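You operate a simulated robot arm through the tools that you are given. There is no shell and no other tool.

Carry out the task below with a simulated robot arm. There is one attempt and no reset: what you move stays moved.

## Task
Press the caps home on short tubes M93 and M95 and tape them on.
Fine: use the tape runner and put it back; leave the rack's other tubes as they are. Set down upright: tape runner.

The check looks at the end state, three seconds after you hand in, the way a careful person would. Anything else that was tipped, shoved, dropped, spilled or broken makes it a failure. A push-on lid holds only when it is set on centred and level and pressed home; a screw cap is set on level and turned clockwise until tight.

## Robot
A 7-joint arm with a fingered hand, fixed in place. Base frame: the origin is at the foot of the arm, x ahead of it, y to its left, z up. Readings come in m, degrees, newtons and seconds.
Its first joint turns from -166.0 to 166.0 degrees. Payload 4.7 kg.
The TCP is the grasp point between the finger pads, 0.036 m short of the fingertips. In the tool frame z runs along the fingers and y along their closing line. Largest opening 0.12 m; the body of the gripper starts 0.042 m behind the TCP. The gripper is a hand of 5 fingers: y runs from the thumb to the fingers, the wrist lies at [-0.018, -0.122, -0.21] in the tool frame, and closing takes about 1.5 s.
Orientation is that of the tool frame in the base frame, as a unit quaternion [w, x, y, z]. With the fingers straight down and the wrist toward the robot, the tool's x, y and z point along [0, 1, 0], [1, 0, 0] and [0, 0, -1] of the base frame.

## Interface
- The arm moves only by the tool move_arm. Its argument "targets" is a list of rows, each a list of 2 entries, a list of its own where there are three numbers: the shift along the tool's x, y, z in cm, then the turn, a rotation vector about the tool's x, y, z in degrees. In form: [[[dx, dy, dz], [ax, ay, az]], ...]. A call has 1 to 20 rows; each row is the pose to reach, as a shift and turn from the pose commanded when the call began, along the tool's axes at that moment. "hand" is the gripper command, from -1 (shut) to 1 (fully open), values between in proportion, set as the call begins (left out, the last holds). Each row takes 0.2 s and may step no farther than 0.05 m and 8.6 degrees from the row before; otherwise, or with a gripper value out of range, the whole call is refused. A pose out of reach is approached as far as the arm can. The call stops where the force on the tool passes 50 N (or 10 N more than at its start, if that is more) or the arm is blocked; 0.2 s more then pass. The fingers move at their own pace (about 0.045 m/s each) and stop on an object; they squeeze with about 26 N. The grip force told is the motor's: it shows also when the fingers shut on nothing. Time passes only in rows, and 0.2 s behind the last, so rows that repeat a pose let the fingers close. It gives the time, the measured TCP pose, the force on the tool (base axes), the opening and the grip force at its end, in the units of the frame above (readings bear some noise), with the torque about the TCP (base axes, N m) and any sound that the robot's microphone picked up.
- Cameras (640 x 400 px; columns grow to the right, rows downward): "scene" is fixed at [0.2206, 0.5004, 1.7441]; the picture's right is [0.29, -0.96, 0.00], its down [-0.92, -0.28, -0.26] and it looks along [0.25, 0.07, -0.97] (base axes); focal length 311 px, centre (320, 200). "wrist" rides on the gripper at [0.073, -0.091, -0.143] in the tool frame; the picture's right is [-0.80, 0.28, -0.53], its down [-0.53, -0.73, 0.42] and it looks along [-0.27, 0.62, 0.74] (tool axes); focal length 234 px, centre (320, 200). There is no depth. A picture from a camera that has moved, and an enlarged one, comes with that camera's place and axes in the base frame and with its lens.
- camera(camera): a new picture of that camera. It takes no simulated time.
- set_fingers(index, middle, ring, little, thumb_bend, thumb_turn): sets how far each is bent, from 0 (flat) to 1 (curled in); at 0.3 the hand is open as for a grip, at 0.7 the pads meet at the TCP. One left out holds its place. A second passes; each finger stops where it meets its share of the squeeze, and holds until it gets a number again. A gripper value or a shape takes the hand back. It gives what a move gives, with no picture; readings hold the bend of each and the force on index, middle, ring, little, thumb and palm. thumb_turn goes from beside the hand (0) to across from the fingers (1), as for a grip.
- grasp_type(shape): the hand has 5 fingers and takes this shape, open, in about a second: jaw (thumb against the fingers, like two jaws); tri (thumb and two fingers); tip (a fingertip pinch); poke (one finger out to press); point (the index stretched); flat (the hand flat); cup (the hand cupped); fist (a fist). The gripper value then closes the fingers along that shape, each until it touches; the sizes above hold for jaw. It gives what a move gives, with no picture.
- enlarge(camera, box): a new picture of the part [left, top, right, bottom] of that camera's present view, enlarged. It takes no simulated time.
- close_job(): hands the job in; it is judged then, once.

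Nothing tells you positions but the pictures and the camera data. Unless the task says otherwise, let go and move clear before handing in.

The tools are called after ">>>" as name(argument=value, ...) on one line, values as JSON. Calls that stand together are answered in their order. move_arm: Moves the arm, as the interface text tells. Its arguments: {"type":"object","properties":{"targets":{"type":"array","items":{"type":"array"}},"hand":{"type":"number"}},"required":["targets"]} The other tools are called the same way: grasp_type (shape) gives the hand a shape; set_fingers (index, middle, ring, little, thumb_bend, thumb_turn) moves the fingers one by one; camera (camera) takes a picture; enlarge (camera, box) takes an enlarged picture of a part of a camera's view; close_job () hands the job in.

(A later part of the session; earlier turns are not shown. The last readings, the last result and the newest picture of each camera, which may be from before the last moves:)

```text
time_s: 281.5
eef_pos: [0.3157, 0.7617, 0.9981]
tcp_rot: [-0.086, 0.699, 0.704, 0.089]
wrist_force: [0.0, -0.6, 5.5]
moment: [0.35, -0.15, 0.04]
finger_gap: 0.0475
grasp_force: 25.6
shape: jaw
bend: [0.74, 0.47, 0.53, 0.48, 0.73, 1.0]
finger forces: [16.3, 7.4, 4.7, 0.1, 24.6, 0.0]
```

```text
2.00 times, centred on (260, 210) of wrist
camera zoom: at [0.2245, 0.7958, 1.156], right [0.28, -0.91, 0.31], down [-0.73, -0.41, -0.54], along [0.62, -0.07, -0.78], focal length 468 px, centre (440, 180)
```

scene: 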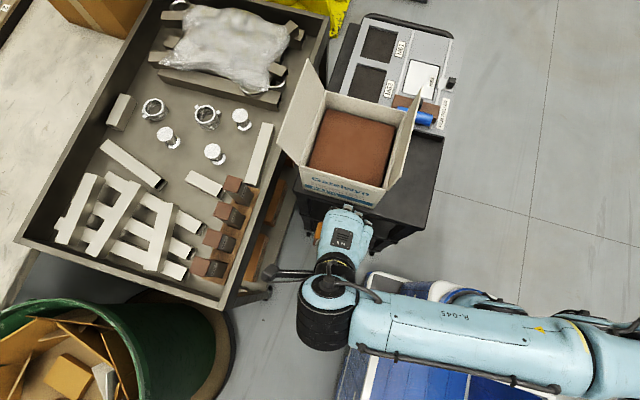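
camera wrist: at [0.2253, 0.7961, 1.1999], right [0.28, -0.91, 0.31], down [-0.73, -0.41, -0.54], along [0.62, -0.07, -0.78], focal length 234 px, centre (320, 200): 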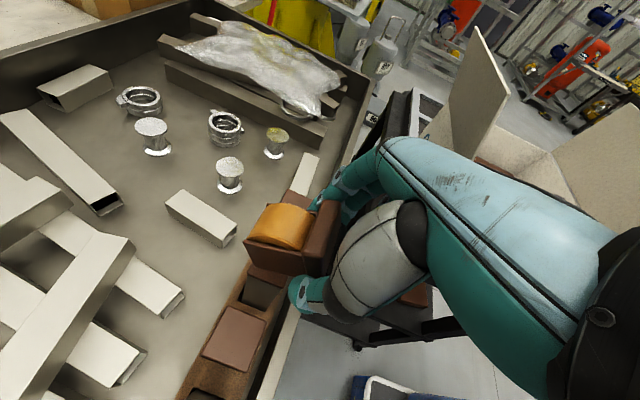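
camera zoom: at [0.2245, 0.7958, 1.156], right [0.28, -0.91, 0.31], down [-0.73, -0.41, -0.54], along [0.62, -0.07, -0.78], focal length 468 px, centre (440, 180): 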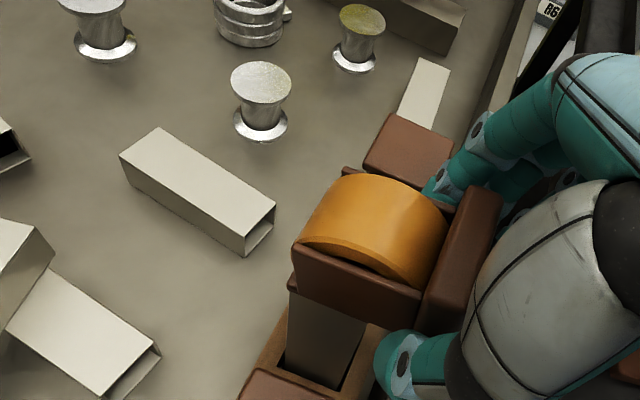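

About 7 N of roll pressure on the cap top. I run it to the front edge and then all the way across to the rear edge.

>>> move_arm(targets=[[[-0.49, 0, -0.12], [0, 0, 0]], [[-0.97, 0, -0.24], [0, 0, 0]], [[-1.46, 0, -0.36], [0, 0, 0]], [[-1.94, 0, -0.48], [0, 0, 0]]])

>>> move_arm(targets=[[[0.49, 0, 0.12], [0, 0, 0]], [[0.97, 0, 0.24], [0, 0, 0]], [[1.46, 0, 0.36], [0, 0, 0]], [[1.94, 0, 0.48], [0, 0, 0]], [[2.43, 0, 0.6], [0, 0, 0]], [[2.91, 0, 0.73], [0, 0, 0]], [[3.4, 0, 0.85], [0, 0, 0]], [[3.88, 0, 0.97], [0, 0, 0]], [[4.37, 0, 1.09], [0, 0, 0]], [[4.85, 0, 1.21], [0, 0, 0]]])

>>> enlarge(camera="wrist", box=[160, 110, 360, 310])

```text
time_s: 282.5
eef_pos: [0.3173, 0.7422, 0.9984]
tcp_rot: [-0.087, 0.701, 0.703, 0.088]
wrist_force: [-1.3, 1.7, 2.0]
moment: [0.25, -0.09, 0.04]
finger_gap: 0.0478
grasp_force: 26.1
shape: jaw
bend: [0.74, 0.48, 0.52, 0.48, 0.73, 1.0]
finger forces: [15.7, 6.9, 2.3, 0.0, 24.9, 0.0]
```

```text
time_s: 284.7
eef_pos: [0.3163, 0.7917, 0.9983]
tcp_rot: [-0.087, 0.7, 0.704, 0.087]
wrist_force: [-0.2, -0.3, -1.1]
moment: [0.02, -0.04, -0.02]
finger_gap: 0.0474
grasp_force: 25.7
shape: jaw
bend: [0.74, 0.48, 0.52, 0.48, 0.73, 1.0]
finger forces: [14.6, 7.0, 3.7, 0.1, 24.2, 0.0]
```

```text
2.00 times, centred on (260, 210) of wrist
camera zoom: at [0.2244, 0.8265, 1.1556], right [0.28, -0.91, 0.31], down [-0.73, -0.41, -0.54], along [0.62, -0.07, -0.78], focal length 468 px, centre (440, 180)
```

zoom: 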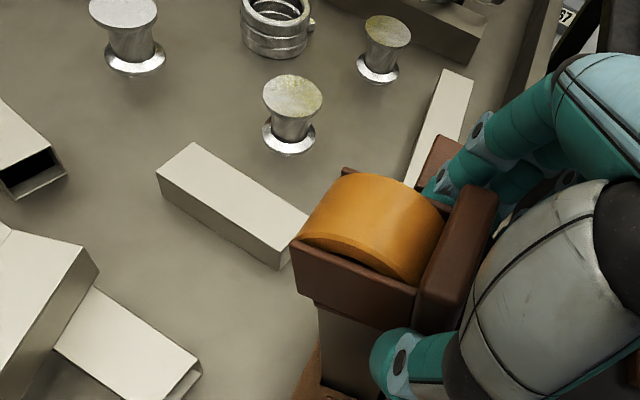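

>>> move_arm(targets=[[[0.24, 0, -0.97], [0, 0, 0]], [[0.73, 0, -2.9], [0, 0, 0]], [[-2, 0, -5.5], [0, 0, 0]], [[-5.5, 0, -7.5], [0, 0, 0]], [[-9.5, 0, -9], [0, 0, 0]], [[-13.5, 0, -10], [0, 0, 0]], [[-17, 0, -10], [0, 0, 0]], [[-17, 0, -10], [0, 0, 0]]])

>>> enlarge(camera="scene", box=[200, 165, 250, 235])

>>> camera(camera="wrist")

```text
time_s: 286.5
eef_pos: [0.3152, 0.6001, 1.052]
tcp_rot: [-0.086, 0.7, 0.704, 0.087]
wrist_force: [-0.2, 0.2, -1.9]
moment: [-0.06, 0.0, 0.01]
finger_gap: 0.0474
grasp_force: 26.3
shape: jaw
bend: [0.74, 0.48, 0.52, 0.48, 0.73, 1.0]
finger forces: [14.1, 7.2, 4.2, 0.0, 23.6, 0.0]
```

```text
5.71 times, centred on (225, 200) of scene
camera zoom: at [0.2206, 0.5004, 1.7441], right [0.29, -0.96, 0.0], down [-0.92, -0.28, -0.26], along [0.25, 0.07, -0.97], focal length 1775 px, centre (863, 200)
```

zoom: 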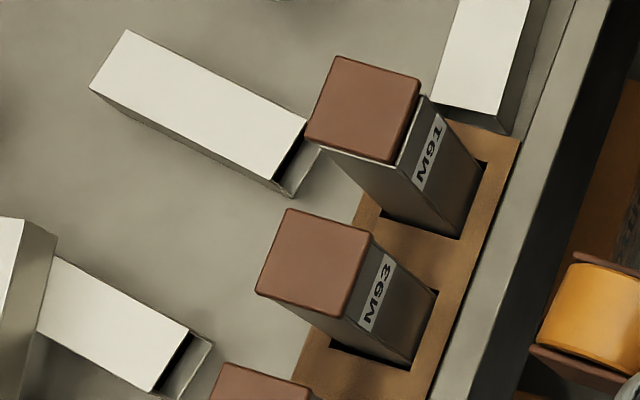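

```text
taken
camera wrist: at [0.2241, 0.635, 1.21], right [0.28, -0.91, 0.31], down [-0.73, -0.41, -0.54], along [0.62, -0.07, -0.78], focal length 234 px, centre (320, 200)
```

wrist: 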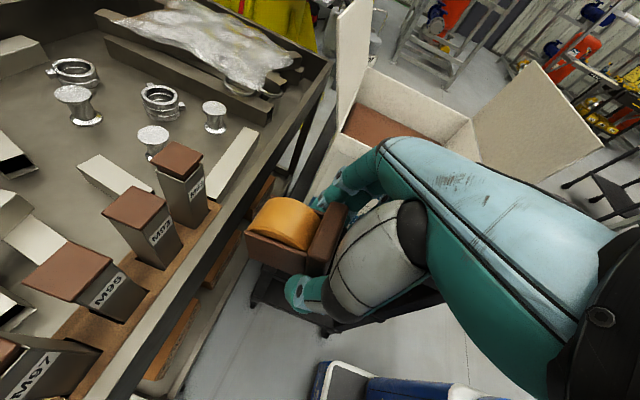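

Still nothing after a full roll crossing. The last candidate is the base as the shoe with real sliding contact: my earlier base run mostly just leaned the tube. I'll go back, lay the runner down and regrip it upright by the cheeks.

>>> move_arm(targets=[[[-0.5, -0.7, -3], [0, -5, 0]], [[-1.0, -1.4, -6], [0, -10, 0]], [[-1.5, -1.7, -7], [0, -14, 0]]])

>>> move_arm(targets=[[[-2.5, 0, 0], [0, 0, -7.5]], [[-5, 0, 0], [0, 0, -15]], [[-7.5, 0, 0], [0, 0, -22.5]], [[-10, 0, 0], [0, 0, -30]], [[-12.5, 0, 0], [0, 0, -37.5]], [[-15, 0, 0], [0, 0, -45]], [[-17.5, 0, 0], [0, 0, -52.5]], [[-20, 0, 0], [0, 0, -60]], [[-22.5, 0, 0], [0, 0, -67.5]], [[-25, 0, 0], [0, 0, -75]], [[-27.5, 0, 0], [0, 0, -82.5]], [[-30, 0, 0], [0, 0, -90]]])

>>> enlarge(camera="wrist", box=[210, 150, 410, 340])

```text
time_s: 287.3
eef_pos: [0.2993, 0.5701, 1.1186]
tcp_rot: [0.0, 0.705, 0.709, 0.001]
wrist_force: [0.2, -0.3, -2.1]
moment: [-0.02, 0.01, 0.01]
finger_gap: 0.0475
grasp_force: 26.0
shape: jaw
bend: [0.74, 0.48, 0.52, 0.48, 0.73, 1.0]
finger forces: [14.1, 7.2, 4.1, 0.0, 23.5, 0.0]
```

```text
time_s: 289.9
eef_pos: [0.3009, 0.27, 1.1152]
tcp_rot: [0.001, -0.003, 1.0, 0.001]
wrist_force: [-0.2, 0.4, -2.6]
moment: [-0.01, -0.03, 0.03]
finger_gap: 0.0478
grasp_force: 26.0
shape: jaw
bend: [0.74, 0.48, 0.53, 0.48, 0.73, 1.0]
finger forces: [13.7, 7.6, 3.1, 0.0, 22.9, 0.0]
```

```text
2.11 times, centred on (310, 245) of wrist
camera zoom: at [0.229, 0.1771, 1.2588], right [0.8, 0.28, 0.53], down [0.54, -0.73, -0.43], along [0.26, 0.63, -0.73], focal length 493 px, centre (341, 105)
```

zoom: 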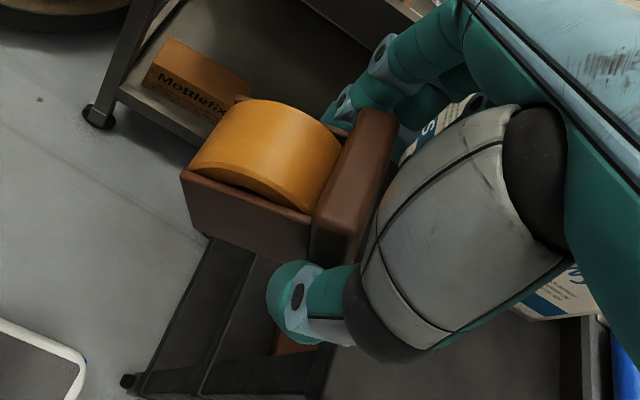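

>>> move_arm(targets=[[[-2.5, 0, 0], [0, 0, 0]], [[-6.5, 0.3, 0], [0, 0, 0]], [[-11, 0.3, 0], [0, 0, 0]], [[-15.5, 0.3, 0], [0, 0, 0]], [[-20, 0.3, 0], [0, 0, 0]], [[-24, 0.5, 1], [0, 0, 0]], [[-27.5, 1, 3.5], [0, 3, 0]], [[-30, 2, 7.5], [0, 6, 0]], [[-31.3, 3.3, 11], [0, 10, 0]], [[-31.3, 3.3, 14.5], [0, 10, 0]], [[-31.3, 3.3, 18], [0, 10, 0]], [[-31.3, 3.3, 19.5], [0, 10, 0]], [[-31.3, 3.3, 19.5], [0, 10, 0]]])

>>> enlarge(camera="wrist", box=[210, 150, 410, 340])

>>> enlarge(camera="scene", box=[370, 110, 490, 230])

```text
time_s: 292.7
eef_pos: [0.6137, 0.3067, 0.9212]
tcp_rot: [-0.086, -0.003, 0.996, 0.001]
wrist_force: [0.2, 0.2, -2.1]
moment: [-0.02, -0.03, 0.0]
finger_gap: 0.0477
grasp_force: 26.1
shape: jaw
bend: [0.74, 0.48, 0.53, 0.48, 0.73, 1.0]
finger forces: [13.7, 7.8, 3.1, 0.0, 22.7, 0.1]
```

```text
2.11 times, centred on (310, 245) of wrist
camera zoom: at [0.568, 0.2135, 1.0757], right [0.88, 0.28, 0.38], down [0.45, -0.73, -0.51], along [0.13, 0.62, -0.77], focal length 493 px, centre (341, 105)
```

zoom: 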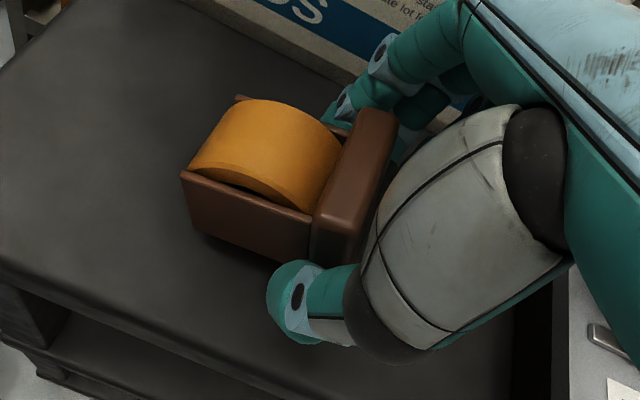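

```text
3.33 times, centred on (430, 170) of scene
camera zoom: at [0.2206, 0.5004, 1.7441], right [0.29, -0.96, 0.0], down [-0.92, -0.28, -0.26], along [0.25, 0.07, -0.97], focal length 1035 px, centre (-47, 300)
```

zoom: 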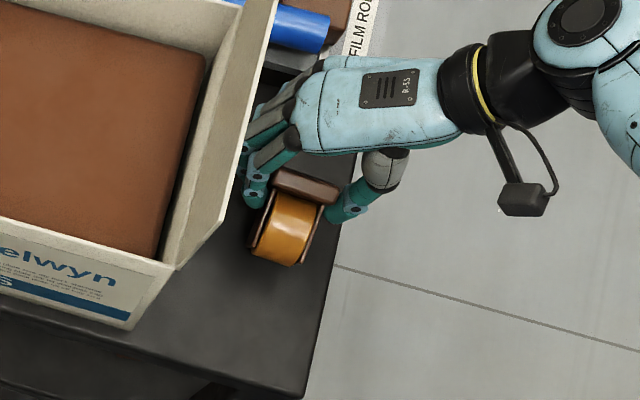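

>>> move_arm(targets=[[[-0.1, 0, 0.6], [0, 0, 0]], [[-0.19, 0, 1.08], [0, 0, 0]], [[-0.23, 0, 1.28], [0, 0, 0]], [[-0.26, 0, 1.48], [0, 0, 0]], [[-0.28, 0, 1.58], [0, 0, 0]], [[-0.28, 0, 1.58], [0, 0, 0]]])

>>> move_arm(targets=[[[-0.02, 0, 0.1], [0, 0, 0]], [[-0.04, 0, 0.2], [0, 0, 0]], [[-0.05, 0, 0.3], [0, 0, 0]], [[-0.05, 0, 0.3], [0, 0, 0]]])

```text
time_s: 294.1
eef_pos: [0.614, 0.306, 0.9067]
tcp_rot: [-0.085, -0.002, 0.996, 0.001]
wrist_force: [1.5, -0.7, 4.6]
moment: [0.2, 0.25, -0.03]
finger_gap: 0.0478
grasp_force: 25.7
shape: jaw
bend: [0.74, 0.48, 0.53, 0.48, 0.73, 1.0]
finger forces: [16.1, 6.9, 1.5, 0.0, 24.4, 0.1]
```

```text
time_s: 295.1
eef_pos: [0.6141, 0.3056, 0.9039]
tcp_rot: [-0.085, -0.003, 0.996, 0.002]
wrist_force: [0.8, -2.4, 15.8]
moment: [0.24, 0.19, 0.0]
finger_gap: 0.048
grasp_force: 26.2
shape: jaw
bend: [0.74, 0.48, 0.53, 0.48, 0.73, 1.0]
finger forces: [15.6, 7.3, 2.0, 0.0, 27.1, 0.1]
```

The runner is down on its side. I release, lift, and come in horizontally for the cheek grip.

>>> move_arm(targets=[[[0, 0, 0], [0, 0, 0]], [[0, 0, 0], [0, 0, 0]], [[0, 0, 0], [0, 0, 0]], [[0, 0, 0], [0, 0, 0]], [[0, 0, 0], [0, 0, 0]], [[0, 0, 0], [0, 0, 0]]], hand=0.42)

>>> move_arm(targets=[[[0.7, 0, -3.94], [0, 0, 0]], [[1.4, 0, -7.88], [0, 0, 0]], [[2.1, 0, -11.8], [0, -5, 0]], [[2.8, 0, -15.7], [0, -10, 0]], [[2.8, 0, -15.7], [0, -10, 0]]])

>>> enlarge(camera="wrist", box=[200, 170, 360, 330])

>>> enlarge(camera="scene", box=[380, 120, 480, 220])

```text
time_s: 296.5
eef_pos: [0.6131, 0.3054, 0.9022]
tcp_rot: [-0.087, -0.003, 0.996, 0.001]
wrist_force: [-0.5, 0.7, -0.5]
moment: [0.04, 0.0, -0.01]
finger_gap: 0.0848
grasp_force: 0.1
shape: jaw
bend: [0.27, 0.37, 0.35, 0.35, 0.59, 0.99]
finger forces: [0.0, 0.0, 0.1, 0.0, 0.0, 0.0]
```

```text
time_s: 297.7
eef_pos: [0.6124, 0.3035, 1.0633]
tcp_rot: [0.002, -0.003, 1.0, 0.001]
wrist_force: [-0.2, 0.8, 1.2]
moment: [0.01, 0.02, -0.02]
finger_gap: 0.085
grasp_force: 0.2
shape: jaw
bend: [0.27, 0.37, 0.35, 0.35, 0.59, 0.99]
finger forces: [0.0, 0.0, 0.0, 0.1, 0.0, 0.0]
```

```text
2.50 times, centred on (280, 250) of wrist
camera zoom: at [0.5398, 0.2112, 1.2071], right [0.8, 0.28, 0.53], down [0.54, -0.73, -0.43], along [0.27, 0.62, -0.73], focal length 585 px, centre (420, 75)
```

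zoom: 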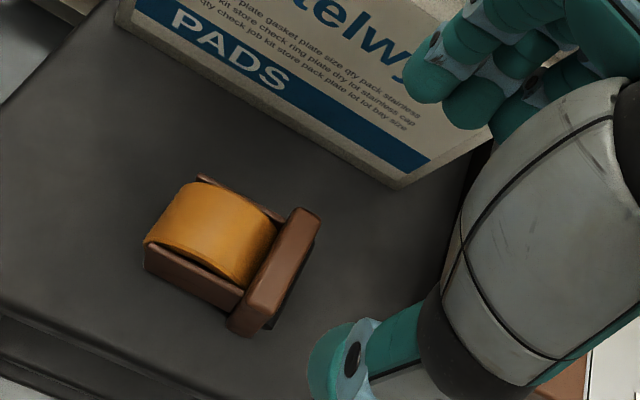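

```text
4.00 times, centred on (430, 170) of scene
camera zoom: at [0.2206, 0.5004, 1.7441], right [0.29, -0.96, 0.0], down [-0.92, -0.28, -0.26], along [0.25, 0.07, -0.97], focal length 1242 px, centre (-120, 320)
```

zoom: 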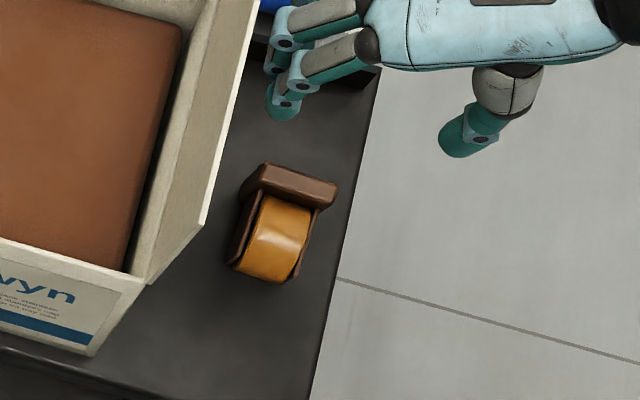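

>>> move_arm(targets=[[[1.5, 0, 0], [0, -8, 0]], [[3, 0.1, 0], [0, -16, 0]], [[4.5, 0.1, 0], [0, -24, 0]], [[6, 0.2, 0], [0, -32, 0]], [[7.5, 0.2, 0], [0, -40, 0]], [[9, 0.2, 0], [0, -48, 0]], [[10.5, 0.2, 0], [0, -56, 0]], [[12, 0.2, 0], [0, -64, 0]], [[13.5, 0.2, 0], [0, -72, 0]], [[15, 0.2, 0], [0, -80, 0]], [[16.6, 0.2, 0], [0, -88, 0]], [[16.6, 0.2, 0], [0, -88, 0]]])

>>> move_arm(targets=[[[4, -0.1, 0], [0, 0, 0]], [[8, -0.2, 0], [0, 0, 0]], [[12, -0.3, 0], [0, 0, 0]], [[16, -0.3, 1], [0, 0, 0]], [[17.1, -0.3, 4], [0, 0, 0]], [[17.1, -0.3, 7], [0, 0, 0]], [[17.1, -0.3, 10], [0, 0, 0]], [[17.1, -0.3, 12.6], [0, 0, 0]], [[17.1, -0.3, 12.6], [0, 0, 0]]])

>>> enlarge(camera="scene", box=[380, 120, 480, 220])

```text
time_s: 300.3
eef_pos: [0.4482, 0.3076, 1.064]
tcp_rot: [0.696, 0.0, 0.718, 0.003]
wrist_force: [-0.6, 0.6, 0.1]
moment: [-0.02, -0.01, 0.0]
finger_gap: 0.085
grasp_force: 0.2
shape: jaw
bend: [0.27, 0.37, 0.35, 0.35, 0.59, 0.99]
finger forces: [0.0, 0.0, 0.0, 0.0, 0.0, 0.0]
```

```text
time_s: 302.3
eef_pos: [0.5702, 0.3055, 0.887]
tcp_rot: [0.696, 0.0, 0.718, 0.002]
wrist_force: [0.3, 0.2, 0.3]
moment: [0.0, 0.02, 0.01]
finger_gap: 0.0848
grasp_force: 0.0
shape: jaw
bend: [0.27, 0.37, 0.35, 0.35, 0.59, 0.99]
finger forces: [0.0, 0.0, 0.0, 0.1, 0.0, 0.0]
```

```text
4.00 times, centred on (430, 170) of scene
camera zoom: at [0.2206, 0.5004, 1.7441], right [0.29, -0.96, 0.0], down [-0.92, -0.28, -0.26], along [0.25, 0.07, -0.97], focal length 1242 px, centre (-120, 320)
```

zoom: 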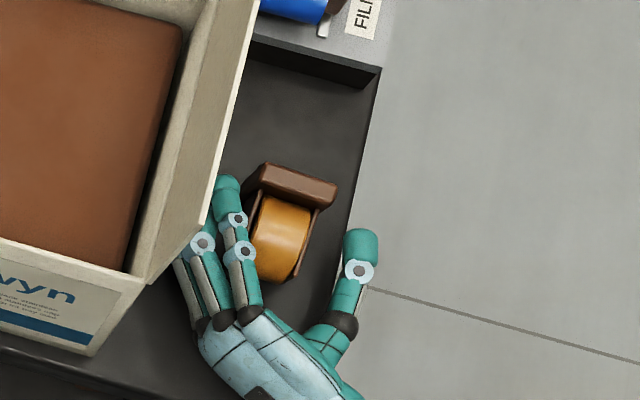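

>>> move_arm(targets=[[[0, 0, 0], [0, 0, 0]], [[0, 0, 0], [0, 0, 0]], [[0, 0, 0], [0, 0, 0]], [[0, 0, 0], [0, 0, 0]], [[0, 0, 0], [0, 0, 0]], [[0, 0, 0], [0, 0, 0]], [[0, 0, 0], [0, 0, 0]], [[0, 0, 0], [0, 0, 0]]], hand=-1)

>>> move_arm(targets=[[[-2, 0, 0], [0, 0, 0]], [[-5, 0, -1], [0, 0, 0]], [[-9, 0, -2], [0, 0, 0]], [[-13, 0, -3], [0, 0, 0]], [[-17, 0, -4], [0, 0, 0]]])

>>> move_arm(targets=[[[0, 0, 0], [0, 8, 0]], [[0, 0, 0], [0, 16, 0]], [[0, 0, 0], [0, 24, 0]], [[0, 0, 0], [0, 32, 0]], [[0, 0, 0], [0, 40, 0]], [[0, 0, 0], [0, 48, 0]], [[0, 0, 0], [0, 56, 0]], [[0, 0, 0], [0, 64, 0]], [[0, 0, 0], [0, 72, 0]], [[0, 0, 0], [0, 80, 0]], [[0, 0, 0], [0, 88, 0]], [[0, 0, 0], [0, 88, 0]]])

>>> enlarge(camera="wrist", box=[210, 150, 410, 340])

```text
time_s: 304.1
eef_pos: [0.568, 0.3045, 0.8878]
tcp_rot: [0.696, 0.0, 0.718, 0.003]
wrist_force: [0.1, -0.9, 0.5]
moment: [-0.03, 0.0, -0.02]
finger_gap: 0.0413
grasp_force: 27.0
shape: jaw
bend: [0.74, 0.51, 0.55, 0.51, 0.74, 1.0]
finger forces: [13.7, 7.8, 0.0, 0.1, 22.2, 0.0]
```

```text
time_s: 305.3
eef_pos: [0.535, 0.3034, 1.0575]
tcp_rot: [0.695, -0.001, 0.719, 0.002]
wrist_force: [0.1, -0.4, -3.0]
moment: [-0.02, 0.0, -0.01]
finger_gap: 0.0411
grasp_force: 25.8
shape: jaw
bend: [0.74, 0.51, 0.55, 0.51, 0.74, 1.0]
finger forces: [14.5, 7.8, 0.1, 0.0, 22.3, 0.0]
```

```text
time_s: 307.9
eef_pos: [0.5346, 0.3051, 1.0586]
tcp_rot: [0.001, -0.003, 1.0, 0.001]
wrist_force: [0.5, -0.2, -2.3]
moment: [0.0, 0.02, 0.02]
finger_gap: 0.0411
grasp_force: 25.9
shape: jaw
bend: [0.74, 0.51, 0.55, 0.51, 0.74, 1.0]
finger forces: [14.0, 7.8, 0.0, 0.0, 21.9, 0.0]
```

```text
2.11 times, centred on (310, 245) of wrist
camera zoom: at [0.4619, 0.2115, 1.2027], right [0.8, 0.28, 0.53], down [0.54, -0.73, -0.43], along [0.26, 0.62, -0.73], focal length 493 px, centre (341, 105)
```

zoom: 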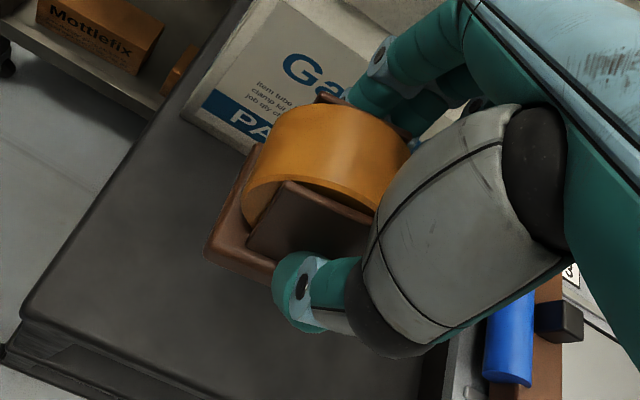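

The runner is upright in my hand. I take it to M93 for a full, light sliding run of its base across the cap.

>>> move_arm(targets=[[[3.5, -0.8, -2.5], [0, 0, 0]], [[7.5, -1.6, -4.5], [0, 0, 0]], [[12, -2.3, -5.8], [0, 0, 0]], [[16.5, -2.3, -5.8], [0, 0, 0]], [[20.5, -2.3, -5.8], [0, 0, 0]], [[23.4, -2.3, -5.8], [0, 0, 0]]])

>>> move_arm(targets=[[[0, 2.7, 0], [0, 0, 7.5]], [[0, 5.4, 0], [0, 0, 15]], [[0, 8.1, 0], [0, 0, 22.5]], [[0, 10.8, 0], [0, 0, 30]], [[0, 13.5, 0], [0, 0, 37.5]], [[0, 16.2, 0], [0, 0, 45]], [[0, 18.9, 0], [0, 0, 52.5]], [[0, 21.6, 0], [0, 0, 60]], [[0, 24.3, 0], [0, 0, 67.5]], [[0, 27, 0], [0, 0, 75]], [[0, 29.7, 0], [0, 0, 82.5]], [[0, 32, 0], [0, 0, 90]]])

>>> move_arm(targets=[[[4, 0.5, 1.5], [0, 3, 0]], [[8, 1, 3], [0, 6, 0]], [[12, 1.7, 5], [0, 8, 0]], [[14.5, 1.7, 7.5], [0, 8, 0]], [[14.5, 1.7, 9.5], [0, 8, 0]], [[14.5, 1.7, 9.5], [0, 8, 0]]])

>>> enlarge(camera="wrist", box=[160, 110, 360, 310])

```text
time_s: 309.3
eef_pos: [0.2997, 0.2817, 1.1151]
tcp_rot: [0.001, -0.001, 1.0, 0.002]
wrist_force: [0.3, 0.1, -2.2]
moment: [-0.02, -0.01, 0.04]
finger_gap: 0.0407
grasp_force: 26.1
shape: jaw
bend: [0.74, 0.51, 0.55, 0.51, 0.74, 1.0]
finger forces: [14.2, 7.9, 0.0, 0.0, 22.0, 0.0]
```

```text
time_s: 311.9
eef_pos: [0.2993, 0.5989, 1.1183]
tcp_rot: [-0.001, 0.706, 0.708, 0.004]
wrist_force: [0.0, -0.8, -0.6]
moment: [0.04, 0.01, -0.01]
finger_gap: 0.0408
grasp_force: 26.3
shape: jaw
bend: [0.74, 0.51, 0.55, 0.51, 0.74, 1.0]
finger forces: [14.2, 7.8, 0.0, 0.0, 22.0, 0.1]
```

```text
time_s: 313.3
eef_pos: [0.3153, 0.7452, 1.0234]
tcp_rot: [-0.051, 0.703, 0.707, 0.051]
wrist_force: [-0.4, -0.3, -3.3]
moment: [-0.03, -0.02, 0.02]
finger_gap: 0.0407
grasp_force: 25.9
shape: jaw
bend: [0.74, 0.51, 0.55, 0.51, 0.74, 1.0]
finger forces: [14.2, 8.1, 0.0, 0.0, 22.0, 0.0]
```

```text
2.00 times, centred on (260, 210) of wrist
camera zoom: at [0.2233, 0.7959, 1.176], right [0.28, -0.87, 0.41], down [-0.73, -0.47, -0.5], along [0.62, -0.16, -0.77], focal length 468 px, centre (440, 180)
```

zoom: 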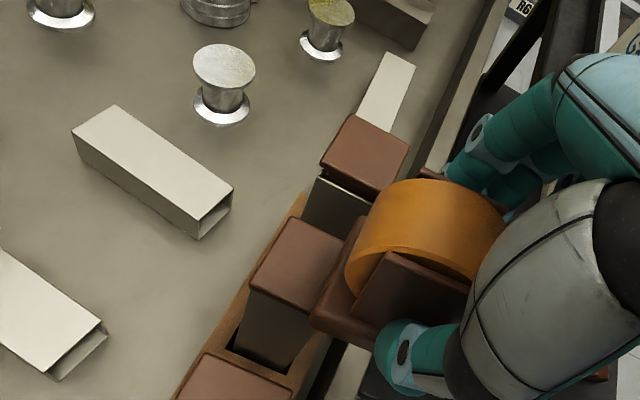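

>>> move_arm(targets=[[[-0.1, 0, 0.7], [0, 0, 0]], [[-0.18, 0, 1.29], [0, 0, 0]], [[-0.2, 0, 1.44], [0, 0, 0]], [[-0.22, 0, 1.58], [0, 0, 0]], [[-0.22, 0, 1.58], [0, 0, 0]]])

>>> move_arm(targets=[[[-0.01, 0, 0.1], [0, 0, 0]], [[-0.03, 0, 0.2], [0, 0, 0]], [[-0.03, 0, 0.2], [0, 0, 0]]])

```text
time_s: 314.5
eef_pos: [0.3157, 0.7436, 1.0075]
tcp_rot: [-0.05, 0.703, 0.708, 0.051]
wrist_force: [0.0, -0.7, -2.3]
moment: [-0.02, 0.02, 0.01]
finger_gap: 0.041
grasp_force: 26.5
shape: jaw
bend: [0.74, 0.51, 0.55, 0.51, 0.74, 1.0]
finger forces: [14.2, 8.0, 0.0, 0.1, 22.0, 0.0]
```

```text
time_s: 315.3
eef_pos: [0.3153, 0.7444, 1.0043]
tcp_rot: [-0.05, 0.704, 0.707, 0.051]
wrist_force: [-1.0, 0.1, -1.9]
moment: [-0.04, 0.02, -0.01]
finger_gap: 0.0407
grasp_force: 25.9
shape: jaw
bend: [0.74, 0.51, 0.55, 0.51, 0.74, 1.0]
finger forces: [14.2, 8.0, 0.0, 0.1, 22.1, 0.0]
```

>>> move_arm(targets=[[[-0.01, 0, 0.1], [0, 0, 0]], [[-0.03, 0, 0.2], [0, 0, 0]], [[-0.04, 0, 0.3], [0, 0, 0]], [[-0.04, 0, 0.3], [0, 0, 0]]])

>>> enlarge(camera="wrist", box=[160, 110, 360, 310])

```text
time_s: 316.3
eef_pos: [0.3143, 0.7446, 1.0023]
tcp_rot: [-0.049, 0.703, 0.708, 0.053]
wrist_force: [0.5, -0.5, 0.1]
moment: [0.04, -0.05, -0.04]
finger_gap: 0.0408
grasp_force: 26.1
shape: jaw
bend: [0.74, 0.51, 0.55, 0.51, 0.74, 1.0]
finger forces: [14.4, 7.5, 0.1, 0.0, 21.8, 0.0]
```

```text
2.00 times, centred on (260, 210) of wrist
camera zoom: at [0.2234, 0.7953, 1.1547], right [0.28, -0.87, 0.41], down [-0.73, -0.47, -0.5], along [0.62, -0.15, -0.77], focal length 468 px, centre (440, 180)
```

zoom: 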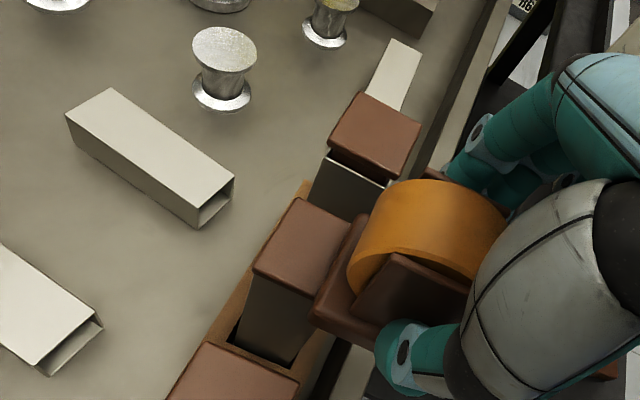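

Light contact of the base on the cap's front edge (about 2 N). I slide it right across to the rear and back.

>>> move_arm(targets=[[[0.5, 0, 0.07], [0, 0, 0]], [[0.99, 0, 0.14], [0, 0, 0]], [[1.49, 0, 0.21], [0, 0, 0]], [[1.98, 0, 0.28], [0, 0, 0]], [[2.48, 0, 0.35], [0, 0, 0]], [[2.97, 0, 0.42], [0, 0, 0]], [[3.47, 0, 0.49], [0, 0, 0]], [[3.96, 0, 0.56], [0, 0, 0]], [[4.46, 0, 0.63], [0, 0, 0]], [[4.95, 0, 0.7], [0, 0, 0]], [[5.45, 0, 0.77], [0, 0, 0]], [[5.94, 0, 0.83], [0, 0, 0]], [[6.44, 0, 0.9], [0, 0, 0]], [[6.93, 0, 0.97], [0, 0, 0]]])

>>> enlarge(camera="wrist", box=[160, 110, 360, 310])

>>> move_arm(targets=[[[-0.5, 0, -0.07], [0, 0, 0]], [[-0.99, 0, -0.14], [0, 0, 0]], [[-1.49, 0, -0.21], [0, 0, 0]], [[-1.98, 0, -0.28], [0, 0, 0]], [[-2.48, 0, -0.35], [0, 0, 0]], [[-2.97, 0, -0.42], [0, 0, 0]], [[-3.47, 0, -0.49], [0, 0, 0]], [[-3.96, 0, -0.56], [0, 0, 0]], [[-4.46, 0, -0.63], [0, 0, 0]], [[-4.95, 0, -0.7], [0, 0, 0]], [[-5.45, 0, -0.77], [0, 0, 0]], [[-5.94, 0, -0.83], [0, 0, 0]], [[-6.44, 0, -0.9], [0, 0, 0]], [[-6.93, 0, -0.97], [0, 0, 0]]])

>>> enlarge(camera="wrist", box=[160, 110, 360, 310])

```text
time_s: 318.2
eef_pos: [0.3151, 0.784, 1.0077]
tcp_rot: [-0.048, 0.704, 0.706, 0.051]
wrist_force: [-2.2, -37.9, 15.5]
moment: [-1.8, -0.34, -0.48]
finger_gap: 0.0413
grasp_force: 25.8
shape: jaw
bend: [0.74, 0.51, 0.74, 0.51, 0.74, 1.0]
finger forces: [12.1, 13.8, 33.6, 0.0, 24.5, 0.0]
stopped in row 9: the force on the tool passed its limit at 54 N (the readings are from after the stop); the commanded pose is now the measured one
```

```text
2.00 times, centred on (260, 210) of wrist
camera zoom: at [0.2234, 0.8356, 1.1596], right [0.28, -0.87, 0.41], down [-0.73, -0.47, -0.5], along [0.62, -0.16, -0.76], focal length 468 px, centre (440, 180)
```

zoom: 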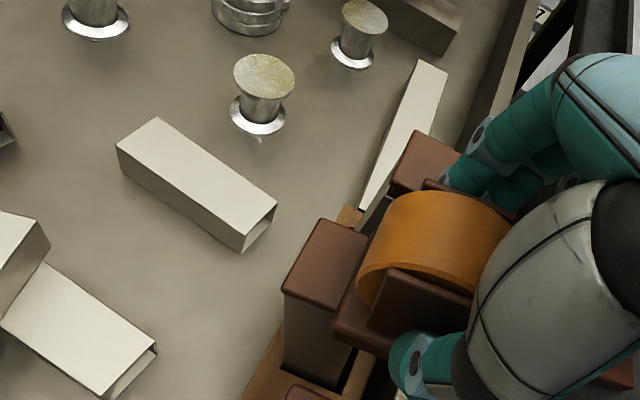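

```text
time_s: 321.2
eef_pos: [0.3152, 0.717, 1.0026]
tcp_rot: [-0.049, 0.704, 0.707, 0.05]
wrist_force: [-0.1, -0.1, -2.5]
moment: [0.0, 0.0, -0.02]
finger_gap: 0.0408
grasp_force: 25.8
shape: jaw
bend: [0.74, 0.51, 0.56, 0.51, 0.74, 1.0]
finger forces: [14.9, 7.2, 0.0, 0.0, 22.0, 0.0]
```

```text
2.00 times, centred on (260, 210) of wrist
camera zoom: at [0.2233, 0.7682, 1.1554], right [0.28, -0.87, 0.41], down [-0.73, -0.47, -0.5], along [0.62, -0.16, -0.77], focal length 468 px, centre (440, 180)
```

zoom: 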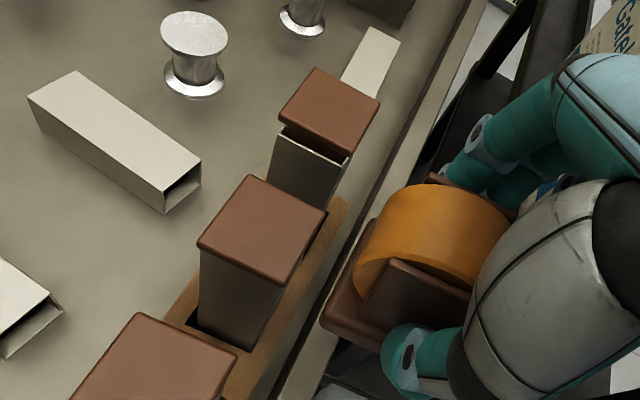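

The base edge just butts against the cap, so I stop that. The roll is nearly as wide as the cap, which suggests a strap laid right over the cap from edge to edge, and my earlier top run only covered part of it because the tube leaned. First I check M93.

>>> move_arm(targets=[[[-2, 0, -1.5], [0, 0, 0]], [[-5, -0.5, -4], [0, -3, 0]], [[-9, -1, -7], [0, -6, 0]], [[-13, -1.5, -9.5], [0, -8, 0]]])

>>> enlarge(camera="scene", box=[190, 160, 270, 290])

>>> camera(camera="wrist")

>>> enlarge(camera="wrist", box=[30, 110, 210, 290])

```text
refused: row 3 steps farther than a row can; nothing moved
```

```text
3.08 times, centred on (230, 225) of scene
camera zoom: at [0.2206, 0.5004, 1.7441], right [0.29, -0.96, 0.0], down [-0.92, -0.28, -0.26], along [0.25, 0.07, -0.97], focal length 956 px, centre (597, 123)
```

zoom: 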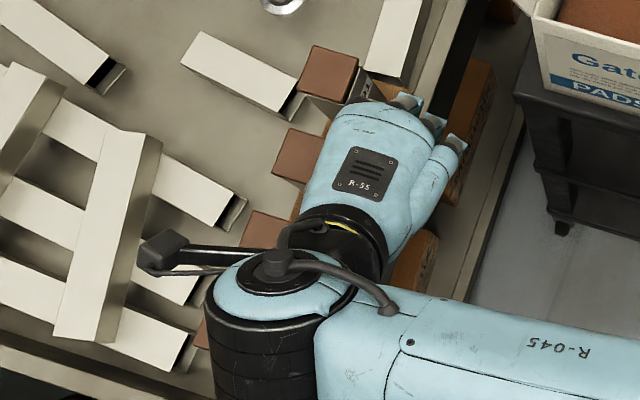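

```text
taken
camera wrist: at [0.2233, 0.7682, 1.1554], right [0.28, -0.87, 0.41], down [-0.73, -0.47, -0.5], along [0.62, -0.16, -0.77], focal length 234 px, centre (320, 200)
```

wrist: 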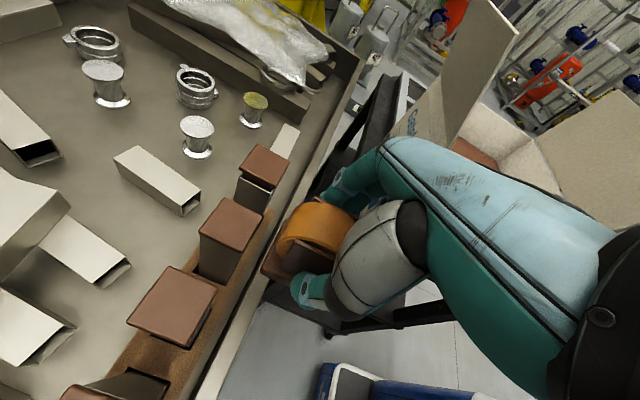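

```text
2.22 times, centred on (120, 200) of wrist
camera zoom: at [0.2233, 0.7682, 1.1554], right [0.28, -0.87, 0.41], down [-0.73, -0.47, -0.5], along [0.62, -0.16, -0.77], focal length 520 px, centre (764, 200)
```

zoom: 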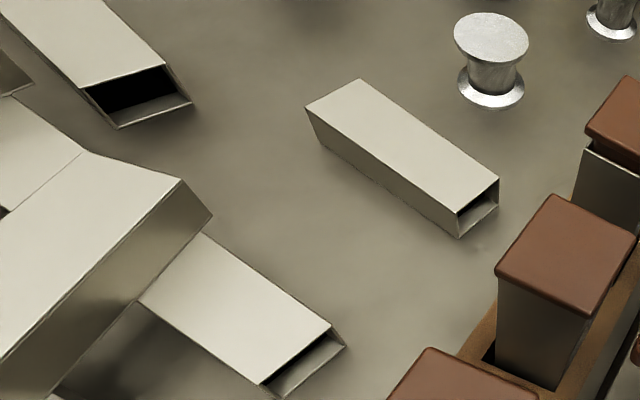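

That call was refused for step size, so nothing moved; M93 and M95 both measure upright. I retreat in smaller steps and go to regrip the runner by its base, this time with a leaned-back hand for more reach.

>>> move_arm(targets=[[[-1.5, 0, -1.5], [0, 0, 0]], [[-4.5, -0.3, -3.5], [0, -2, 0]], [[-7.5, -0.6, -6], [0, -5, 0]], [[-10, -1, -9], [0, -8, 0]], [[-12, -1.5, -11.5], [0, -8, 0]]])

>>> move_arm(targets=[[[-2.6, 0, 0], [0, 0, -7.5]], [[-5.2, 0, 0], [0, 0, -15]], [[-7.8, 0, 0], [0, 0, -22.5]], [[-10.4, 0, 0], [0, 0, -30]], [[-13, 0, 0], [0, 0, -37.5]], [[-15.6, 0, 0], [0, 0, -45]], [[-18.2, 0, 0], [0, 0, -52.5]], [[-20.8, 0, 0], [0, 0, -60]], [[-23.4, 0, 0], [0, 0, -67.5]], [[-26, 0, 0], [0, 0, -75]], [[-28.6, 0, 0], [0, 0, -82.5]], [[-31.2, 0, 0], [0, 0, -90]]])

>>> enlarge(camera="wrist", box=[210, 150, 410, 340])

```text
time_s: 322.4
eef_pos: [0.3018, 0.5815, 1.0986]
tcp_rot: [0.001, 0.706, 0.708, 0.001]
wrist_force: [0.6, -0.2, -3.7]
moment: [-0.01, -0.04, 0.03]
finger_gap: 0.0404
grasp_force: 25.8
shape: jaw
bend: [0.74, 0.51, 0.56, 0.51, 0.74, 1.0]
finger forces: [15.1, 7.2, 0.0, 0.0, 21.9, 0.1]
```

```text
time_s: 325.0
eef_pos: [0.2996, 0.2705, 1.1011]
tcp_rot: [0.001, -0.002, 1.0, 0.002]
wrist_force: [-0.2, 0.6, -2.2]
moment: [-0.04, 0.0, 0.0]
finger_gap: 0.0406
grasp_force: 26.2
shape: jaw
bend: [0.74, 0.51, 0.56, 0.51, 0.74, 1.0]
finger forces: [14.9, 7.1, 0.0, 0.1, 21.9, 0.0]
```

```text
2.11 times, centred on (310, 245) of wrist
camera zoom: at [0.2278, 0.178, 1.2446], right [0.8, 0.28, 0.53], down [0.54, -0.73, -0.43], along [0.26, 0.62, -0.73], focal length 493 px, centre (341, 105)
```

zoom: 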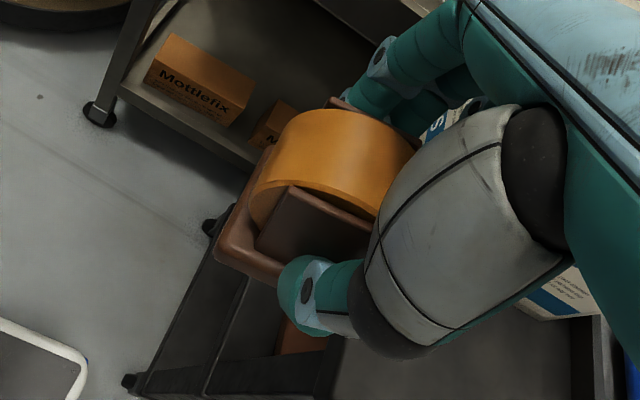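

>>> move_arm(targets=[[[-1.8, 0.3, 0], [0, -7.5, 0]], [[-3.6, 0.6, 0], [0, -15, 0]], [[-5.4, 0.9, 0], [0, -22.5, 0]], [[-7.2, 1.2, 0], [0, -30, 0]], [[-9, 1.5, 0], [0, -37.5, 0]], [[-10.8, 1.8, 0], [0, -45, 0]], [[-12.6, 2.1, 0], [0, -52.5, 0]], [[-14.4, 2.4, 0], [0, -60, 0]], [[-16.2, 2.7, 0], [0, -67.5, 0]], [[-18, 3, 0], [0, -75, 0]], [[-20, 3.3, 0], [0, -82, 0]], [[-20, 3.3, 0], [0, -82, 0]]])

>>> move_arm(targets=[[[3.41, 0, 1.63], [0, 0, 0]], [[6.82, 0, 3.26], [0, 0, 0]], [[10.23, 0, 4.89], [0, 0, 0]], [[13.64, 0, 6.51], [0, 0, 0]], [[17.05, 0, 8.14], [0, 0, 0]], [[18.5, 0, 9.0], [0, 0, 0]], [[19.0, 0, 9.3], [0, 0, 0]], [[19.5, 0, 9.4], [0, 0, 0]], [[19.8, 0, 9.45], [0, 0, 0]], [[19.8, 0, 9.45], [0, 0, 0]]])

>>> move_arm(targets=[[[0.1, 0, 0.01], [0, 0, 0]], [[0.2, 0, 0.03], [0, 0, 0]], [[0.3, 0, 0.04], [0, 0, 0]], [[0.3, 0, 0.04], [0, 0, 0]]])

```text
time_s: 327.6
eef_pos: [0.5, 0.3056, 1.1013]
tcp_rot: [0.658, -0.001, 0.753, 0.002]
wrist_force: [0.7, -0.2, -1.1]
moment: [0.01, 0.05, 0.01]
finger_gap: 0.0405
grasp_force: 26.1
shape: jaw
bend: [0.74, 0.51, 0.56, 0.51, 0.74, 1.0]
finger forces: [15.2, 6.9, 0.1, 0.0, 22.0, 0.1]
```

```text
time_s: 329.8
eef_pos: [0.5681, 0.3053, 0.8921]
tcp_rot: [0.658, 0.0, 0.753, 0.003]
wrist_force: [-0.2, 0.1, -2.2]
moment: [0.01, 0.01, -0.01]
finger_gap: 0.0404
grasp_force: 25.7
shape: jaw
bend: [0.74, 0.51, 0.56, 0.51, 0.74, 1.0]
finger forces: [15.2, 6.8, 0.0, 0.1, 22.1, 0.0]
```

```text
time_s: 330.8
eef_pos: [0.5692, 0.3035, 0.8894]
tcp_rot: [0.657, -0.001, 0.754, 0.002]
wrist_force: [0.4, -0.1, -1.1]
moment: [-0.02, -0.02, 0.01]
finger_gap: 0.0407
grasp_force: 25.9
shape: jaw
bend: [0.74, 0.51, 0.56, 0.51, 0.74, 1.0]
finger forces: [15.0, 7.4, 0.1, 0.0, 22.1, 0.1]
```

>>> move_arm(targets=[[[0.1, 0, 0.01], [0, 0, 0]], [[0.2, 0, 0.03], [0, 0, 0]], [[0.2, 0, 0.03], [0, 0, 0]]])

>>> move_arm(targets=[[[0, 0, 0], [0, 0, 0]], [[0, 0, 0], [0, 0, 0]], [[0, 0, 0], [0, 0, 0]], [[0, 0, 0], [0, 0, 0]], [[0, 0, 0], [0, 0, 0]], [[0, 0, 0], [0, 0, 0]]], hand=0.42)

>>> move_arm(targets=[[[0, 0, -3], [0, 0, 0]], [[0, 0, -6], [0, 0, 0]], [[0, 0, -9], [0, 0, 0]], [[-1, 0, -12], [0, 0, 0]], [[-5, 0, -13], [0, 0, 0]], [[-9, 0, -13], [0, 0, 0]], [[-13, 0, -13], [0, 0, 0]], [[-17, 0, -13], [0, 0, 0]]])

>>> move_arm(targets=[[[0, 0, 1.5], [0, 8, 0]], [[-0.1, 0, 3], [0, 16, 0]], [[-0.3, 0, 4.5], [0, 24, 0]], [[-0.5, 0, 6], [0, 32, 0]], [[-0.7, 0, 7.5], [0, 40, 0]], [[-0.9, 0, 9], [0, 48, 0]], [[-1.1, 0, 10.5], [0, 56, 0]], [[-1.3, 0, 12], [0, 64, 0]], [[-1.5, 0, 13.5], [0, 72, 0]], [[-1.7, 0, 15], [0, 80, 0]], [[-1.9, 0, 16.5], [0, 82, 0]], [[-1.9, 0, 16.5], [0, 82, 0]]])

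>>> enlarge(camera="wrist", box=[200, 170, 360, 330])

```text
time_s: 331.6
eef_pos: [0.5698, 0.3044, 0.8869]
tcp_rot: [0.657, 0.0, 0.754, 0.002]
wrist_force: [-0.9, 1.6, 1.7]
moment: [-0.08, -0.14, 0.01]
finger_gap: 0.0406
grasp_force: 26.1
shape: jaw
bend: [0.74, 0.51, 0.56, 0.51, 0.74, 1.0]
finger forces: [14.3, 9.0, 0.0, 0.0, 22.2, 0.0]
```

```text
time_s: 333.0
eef_pos: [0.5687, 0.3052, 0.8852]
tcp_rot: [0.657, 0.0, 0.754, 0.003]
wrist_force: [0.0, -0.3, 0.1]
moment: [0.0, 0.01, 0.01]
finger_gap: 0.0847
grasp_force: 0.1
shape: jaw
bend: [0.27, 0.37, 0.35, 0.35, 0.59, 0.99]
finger forces: [0.0, 0.0, 0.0, 0.1, 0.0, 0.0]
```

```text
time_s: 334.8
eef_pos: [0.4616, 0.3063, 1.0726]
tcp_rot: [0.657, -0.001, 0.754, 0.001]
wrist_force: [-1.0, 0.8, 0.7]
moment: [0.01, -0.02, 0.02]
finger_gap: 0.0849
grasp_force: 0.0
shape: jaw
bend: [0.27, 0.37, 0.35, 0.35, 0.59, 0.99]
finger forces: [0.0, 0.1, 0.0, 0.0, 0.1, 0.0]
```

```text
time_s: 337.4
eef_pos: [0.6283, 0.3043, 1.0682]
tcp_rot: [0.001, -0.002, 1.0, 0.001]
wrist_force: [-0.4, 0.0, -0.2]
moment: [-0.01, 0.0, 0.01]
finger_gap: 0.0849
grasp_force: 0.1
shape: jaw
bend: [0.27, 0.37, 0.35, 0.35, 0.59, 0.99]
finger forces: [0.0, 0.0, 0.1, 0.1, 0.0, 0.1]
```

```text
2.50 times, centred on (280, 250) of wrist
camera zoom: at [0.5553, 0.2118, 1.2124], right [0.8, 0.28, 0.53], down [0.54, -0.73, -0.43], along [0.27, 0.62, -0.73], focal length 585 px, centre (420, 75)
```

zoom: 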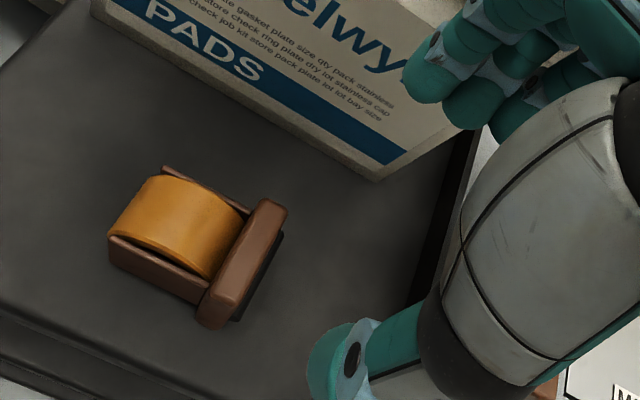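

The base plate is at about (0.613, 0.301). I take it with the hand leaned back 18° this time.

>>> move_arm(targets=[[[-0.6, -0.1, 1.9], [0, 6, 0]], [[-1.2, -0.25, 3.8], [0, 12, 0]], [[-1.84, -0.37, 5.76], [0, 18, 0]], [[-1.84, -0.37, 5.76], [0, 18, 0]]])

>>> move_arm(targets=[[[0, 0, 3.5], [0, 0, 0]], [[0, 0, 7], [0, 0, 0]], [[0, 0, 9.5], [0, 0, 0]], [[0, 0, 10.8], [0, 0, 0]], [[0, 0, 10.8], [0, 0, 0]]])

>>> enlarge(camera="wrist", box=[210, 150, 410, 340])

>>> enlarge(camera="scene", box=[370, 110, 490, 230])

```text
time_s: 338.4
eef_pos: [0.6475, 0.3013, 1.0115]
tcp_rot: [-0.155, -0.002, 0.988, 0.001]
wrist_force: [0.2, -0.4, -0.5]
moment: [0.0, -0.04, 0.02]
finger_gap: 0.0848
grasp_force: 0.1
shape: jaw
bend: [0.27, 0.37, 0.35, 0.35, 0.59, 0.99]
finger forces: [0.0, 0.1, 0.0, 0.1, 0.0, 0.0]
```

```text
time_s: 339.6
eef_pos: [0.6133, 0.3013, 0.9082]
tcp_rot: [-0.155, -0.002, 0.988, 0.002]
wrist_force: [-0.1, 0.4, -0.5]
moment: [0.02, 0.0, 0.03]
finger_gap: 0.0848
grasp_force: 0.1
shape: jaw
bend: [0.27, 0.37, 0.35, 0.35, 0.59, 0.99]
finger forces: [0.0, 0.1, 0.0, 0.0, 0.1, 0.0]
```

```text
2.11 times, centred on (310, 245) of wrist
camera zoom: at [0.5886, 0.2091, 1.0668], right [0.92, 0.28, 0.26], down [0.38, -0.73, -0.57], along [0.03, 0.62, -0.78], focal length 493 px, centre (341, 105)
```

zoom: 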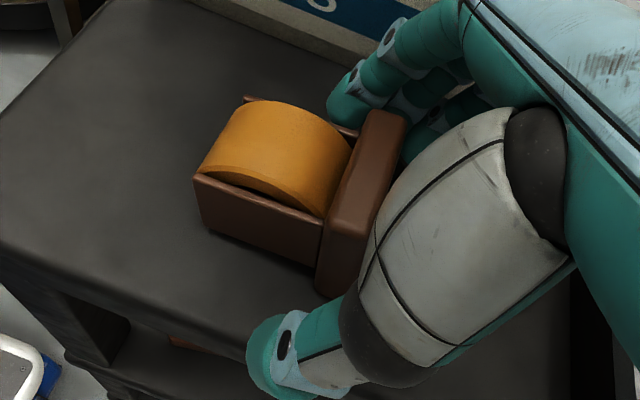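

```text
3.33 times, centred on (430, 170) of scene
camera zoom: at [0.2206, 0.5004, 1.7441], right [0.29, -0.96, 0.0], down [-0.92, -0.28, -0.26], along [0.25, 0.07, -0.97], focal length 1035 px, centre (-47, 300)
```

zoom: 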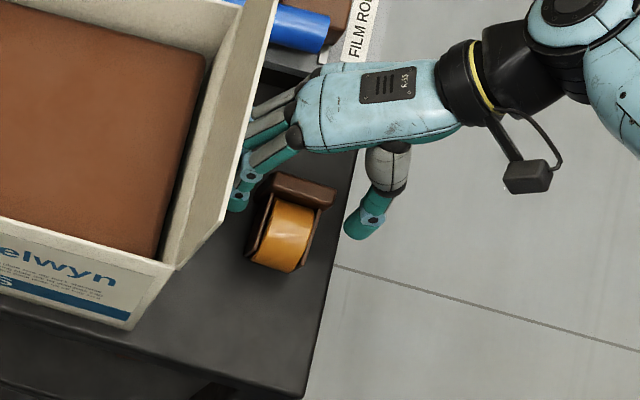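

>>> move_arm(targets=[[[0, 0, 0], [0, 0, 0]], [[0, 0, 0], [0, 0, 0]], [[0, 0, 0], [0, 0, 0]], [[0, 0, 0], [0, 0, 0]], [[0, 0, 0], [0, 0, 0]], [[0, 0, 0], [0, 0, 0]], [[0, 0, 0], [0, 0, 0]], [[0, 0, 0], [0, 0, 0]]], hand=-1)

>>> move_arm(targets=[[[0.3, 0, -0.95], [0, 0, 0]], [[0.93, 0, -2.85], [0, 0, 0]], [[2.1, 0, -6.6], [0, -6, 0]], [[3, -0.7, -10], [0, -12, 0]], [[4, -1.5, -13.5], [0, -18, 0]]])

>>> enlarge(camera="wrist", box=[210, 150, 410, 340])

```text
time_s: 341.4
eef_pos: [0.6138, 0.3009, 0.9083]
tcp_rot: [-0.154, -0.002, 0.988, 0.002]
wrist_force: [-0.2, -0.5, -0.2]
moment: [0.03, -0.03, -0.01]
finger_gap: 0.0484
grasp_force: 25.5
shape: jaw
bend: [0.74, 0.48, 0.51, 0.48, 0.73, 1.0]
finger forces: [12.5, 7.1, 2.8, 0.0, 22.8, 0.0]
```

```text
time_s: 342.6
eef_pos: [0.6176, 0.2839, 1.0469]
tcp_rot: [0.003, -0.002, 1.0, 0.001]
wrist_force: [0.7, 1.1, -2.8]
moment: [-0.01, 0.05, 0.03]
finger_gap: 0.0483
grasp_force: 26.3
shape: jaw
bend: [0.74, 0.48, 0.51, 0.48, 0.73, 1.0]
finger forces: [12.7, 7.0, 2.9, 0.0, 22.8, 0.0]
```

```text
2.11 times, centred on (310, 245) of wrist
camera zoom: at [0.5455, 0.1912, 1.191], right [0.8, 0.28, 0.53], down [0.54, -0.73, -0.42], along [0.27, 0.62, -0.74], focal length 493 px, centre (341, 105)
```

zoom: 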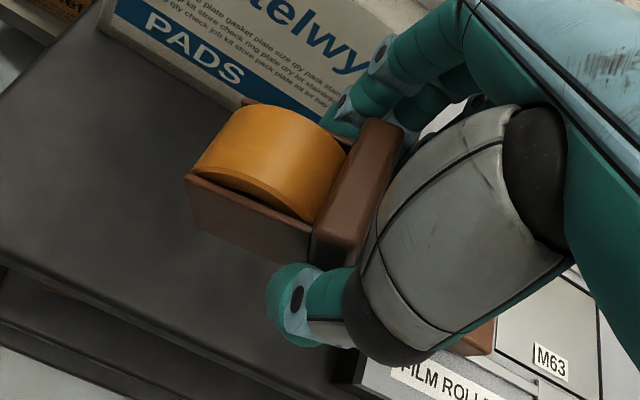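

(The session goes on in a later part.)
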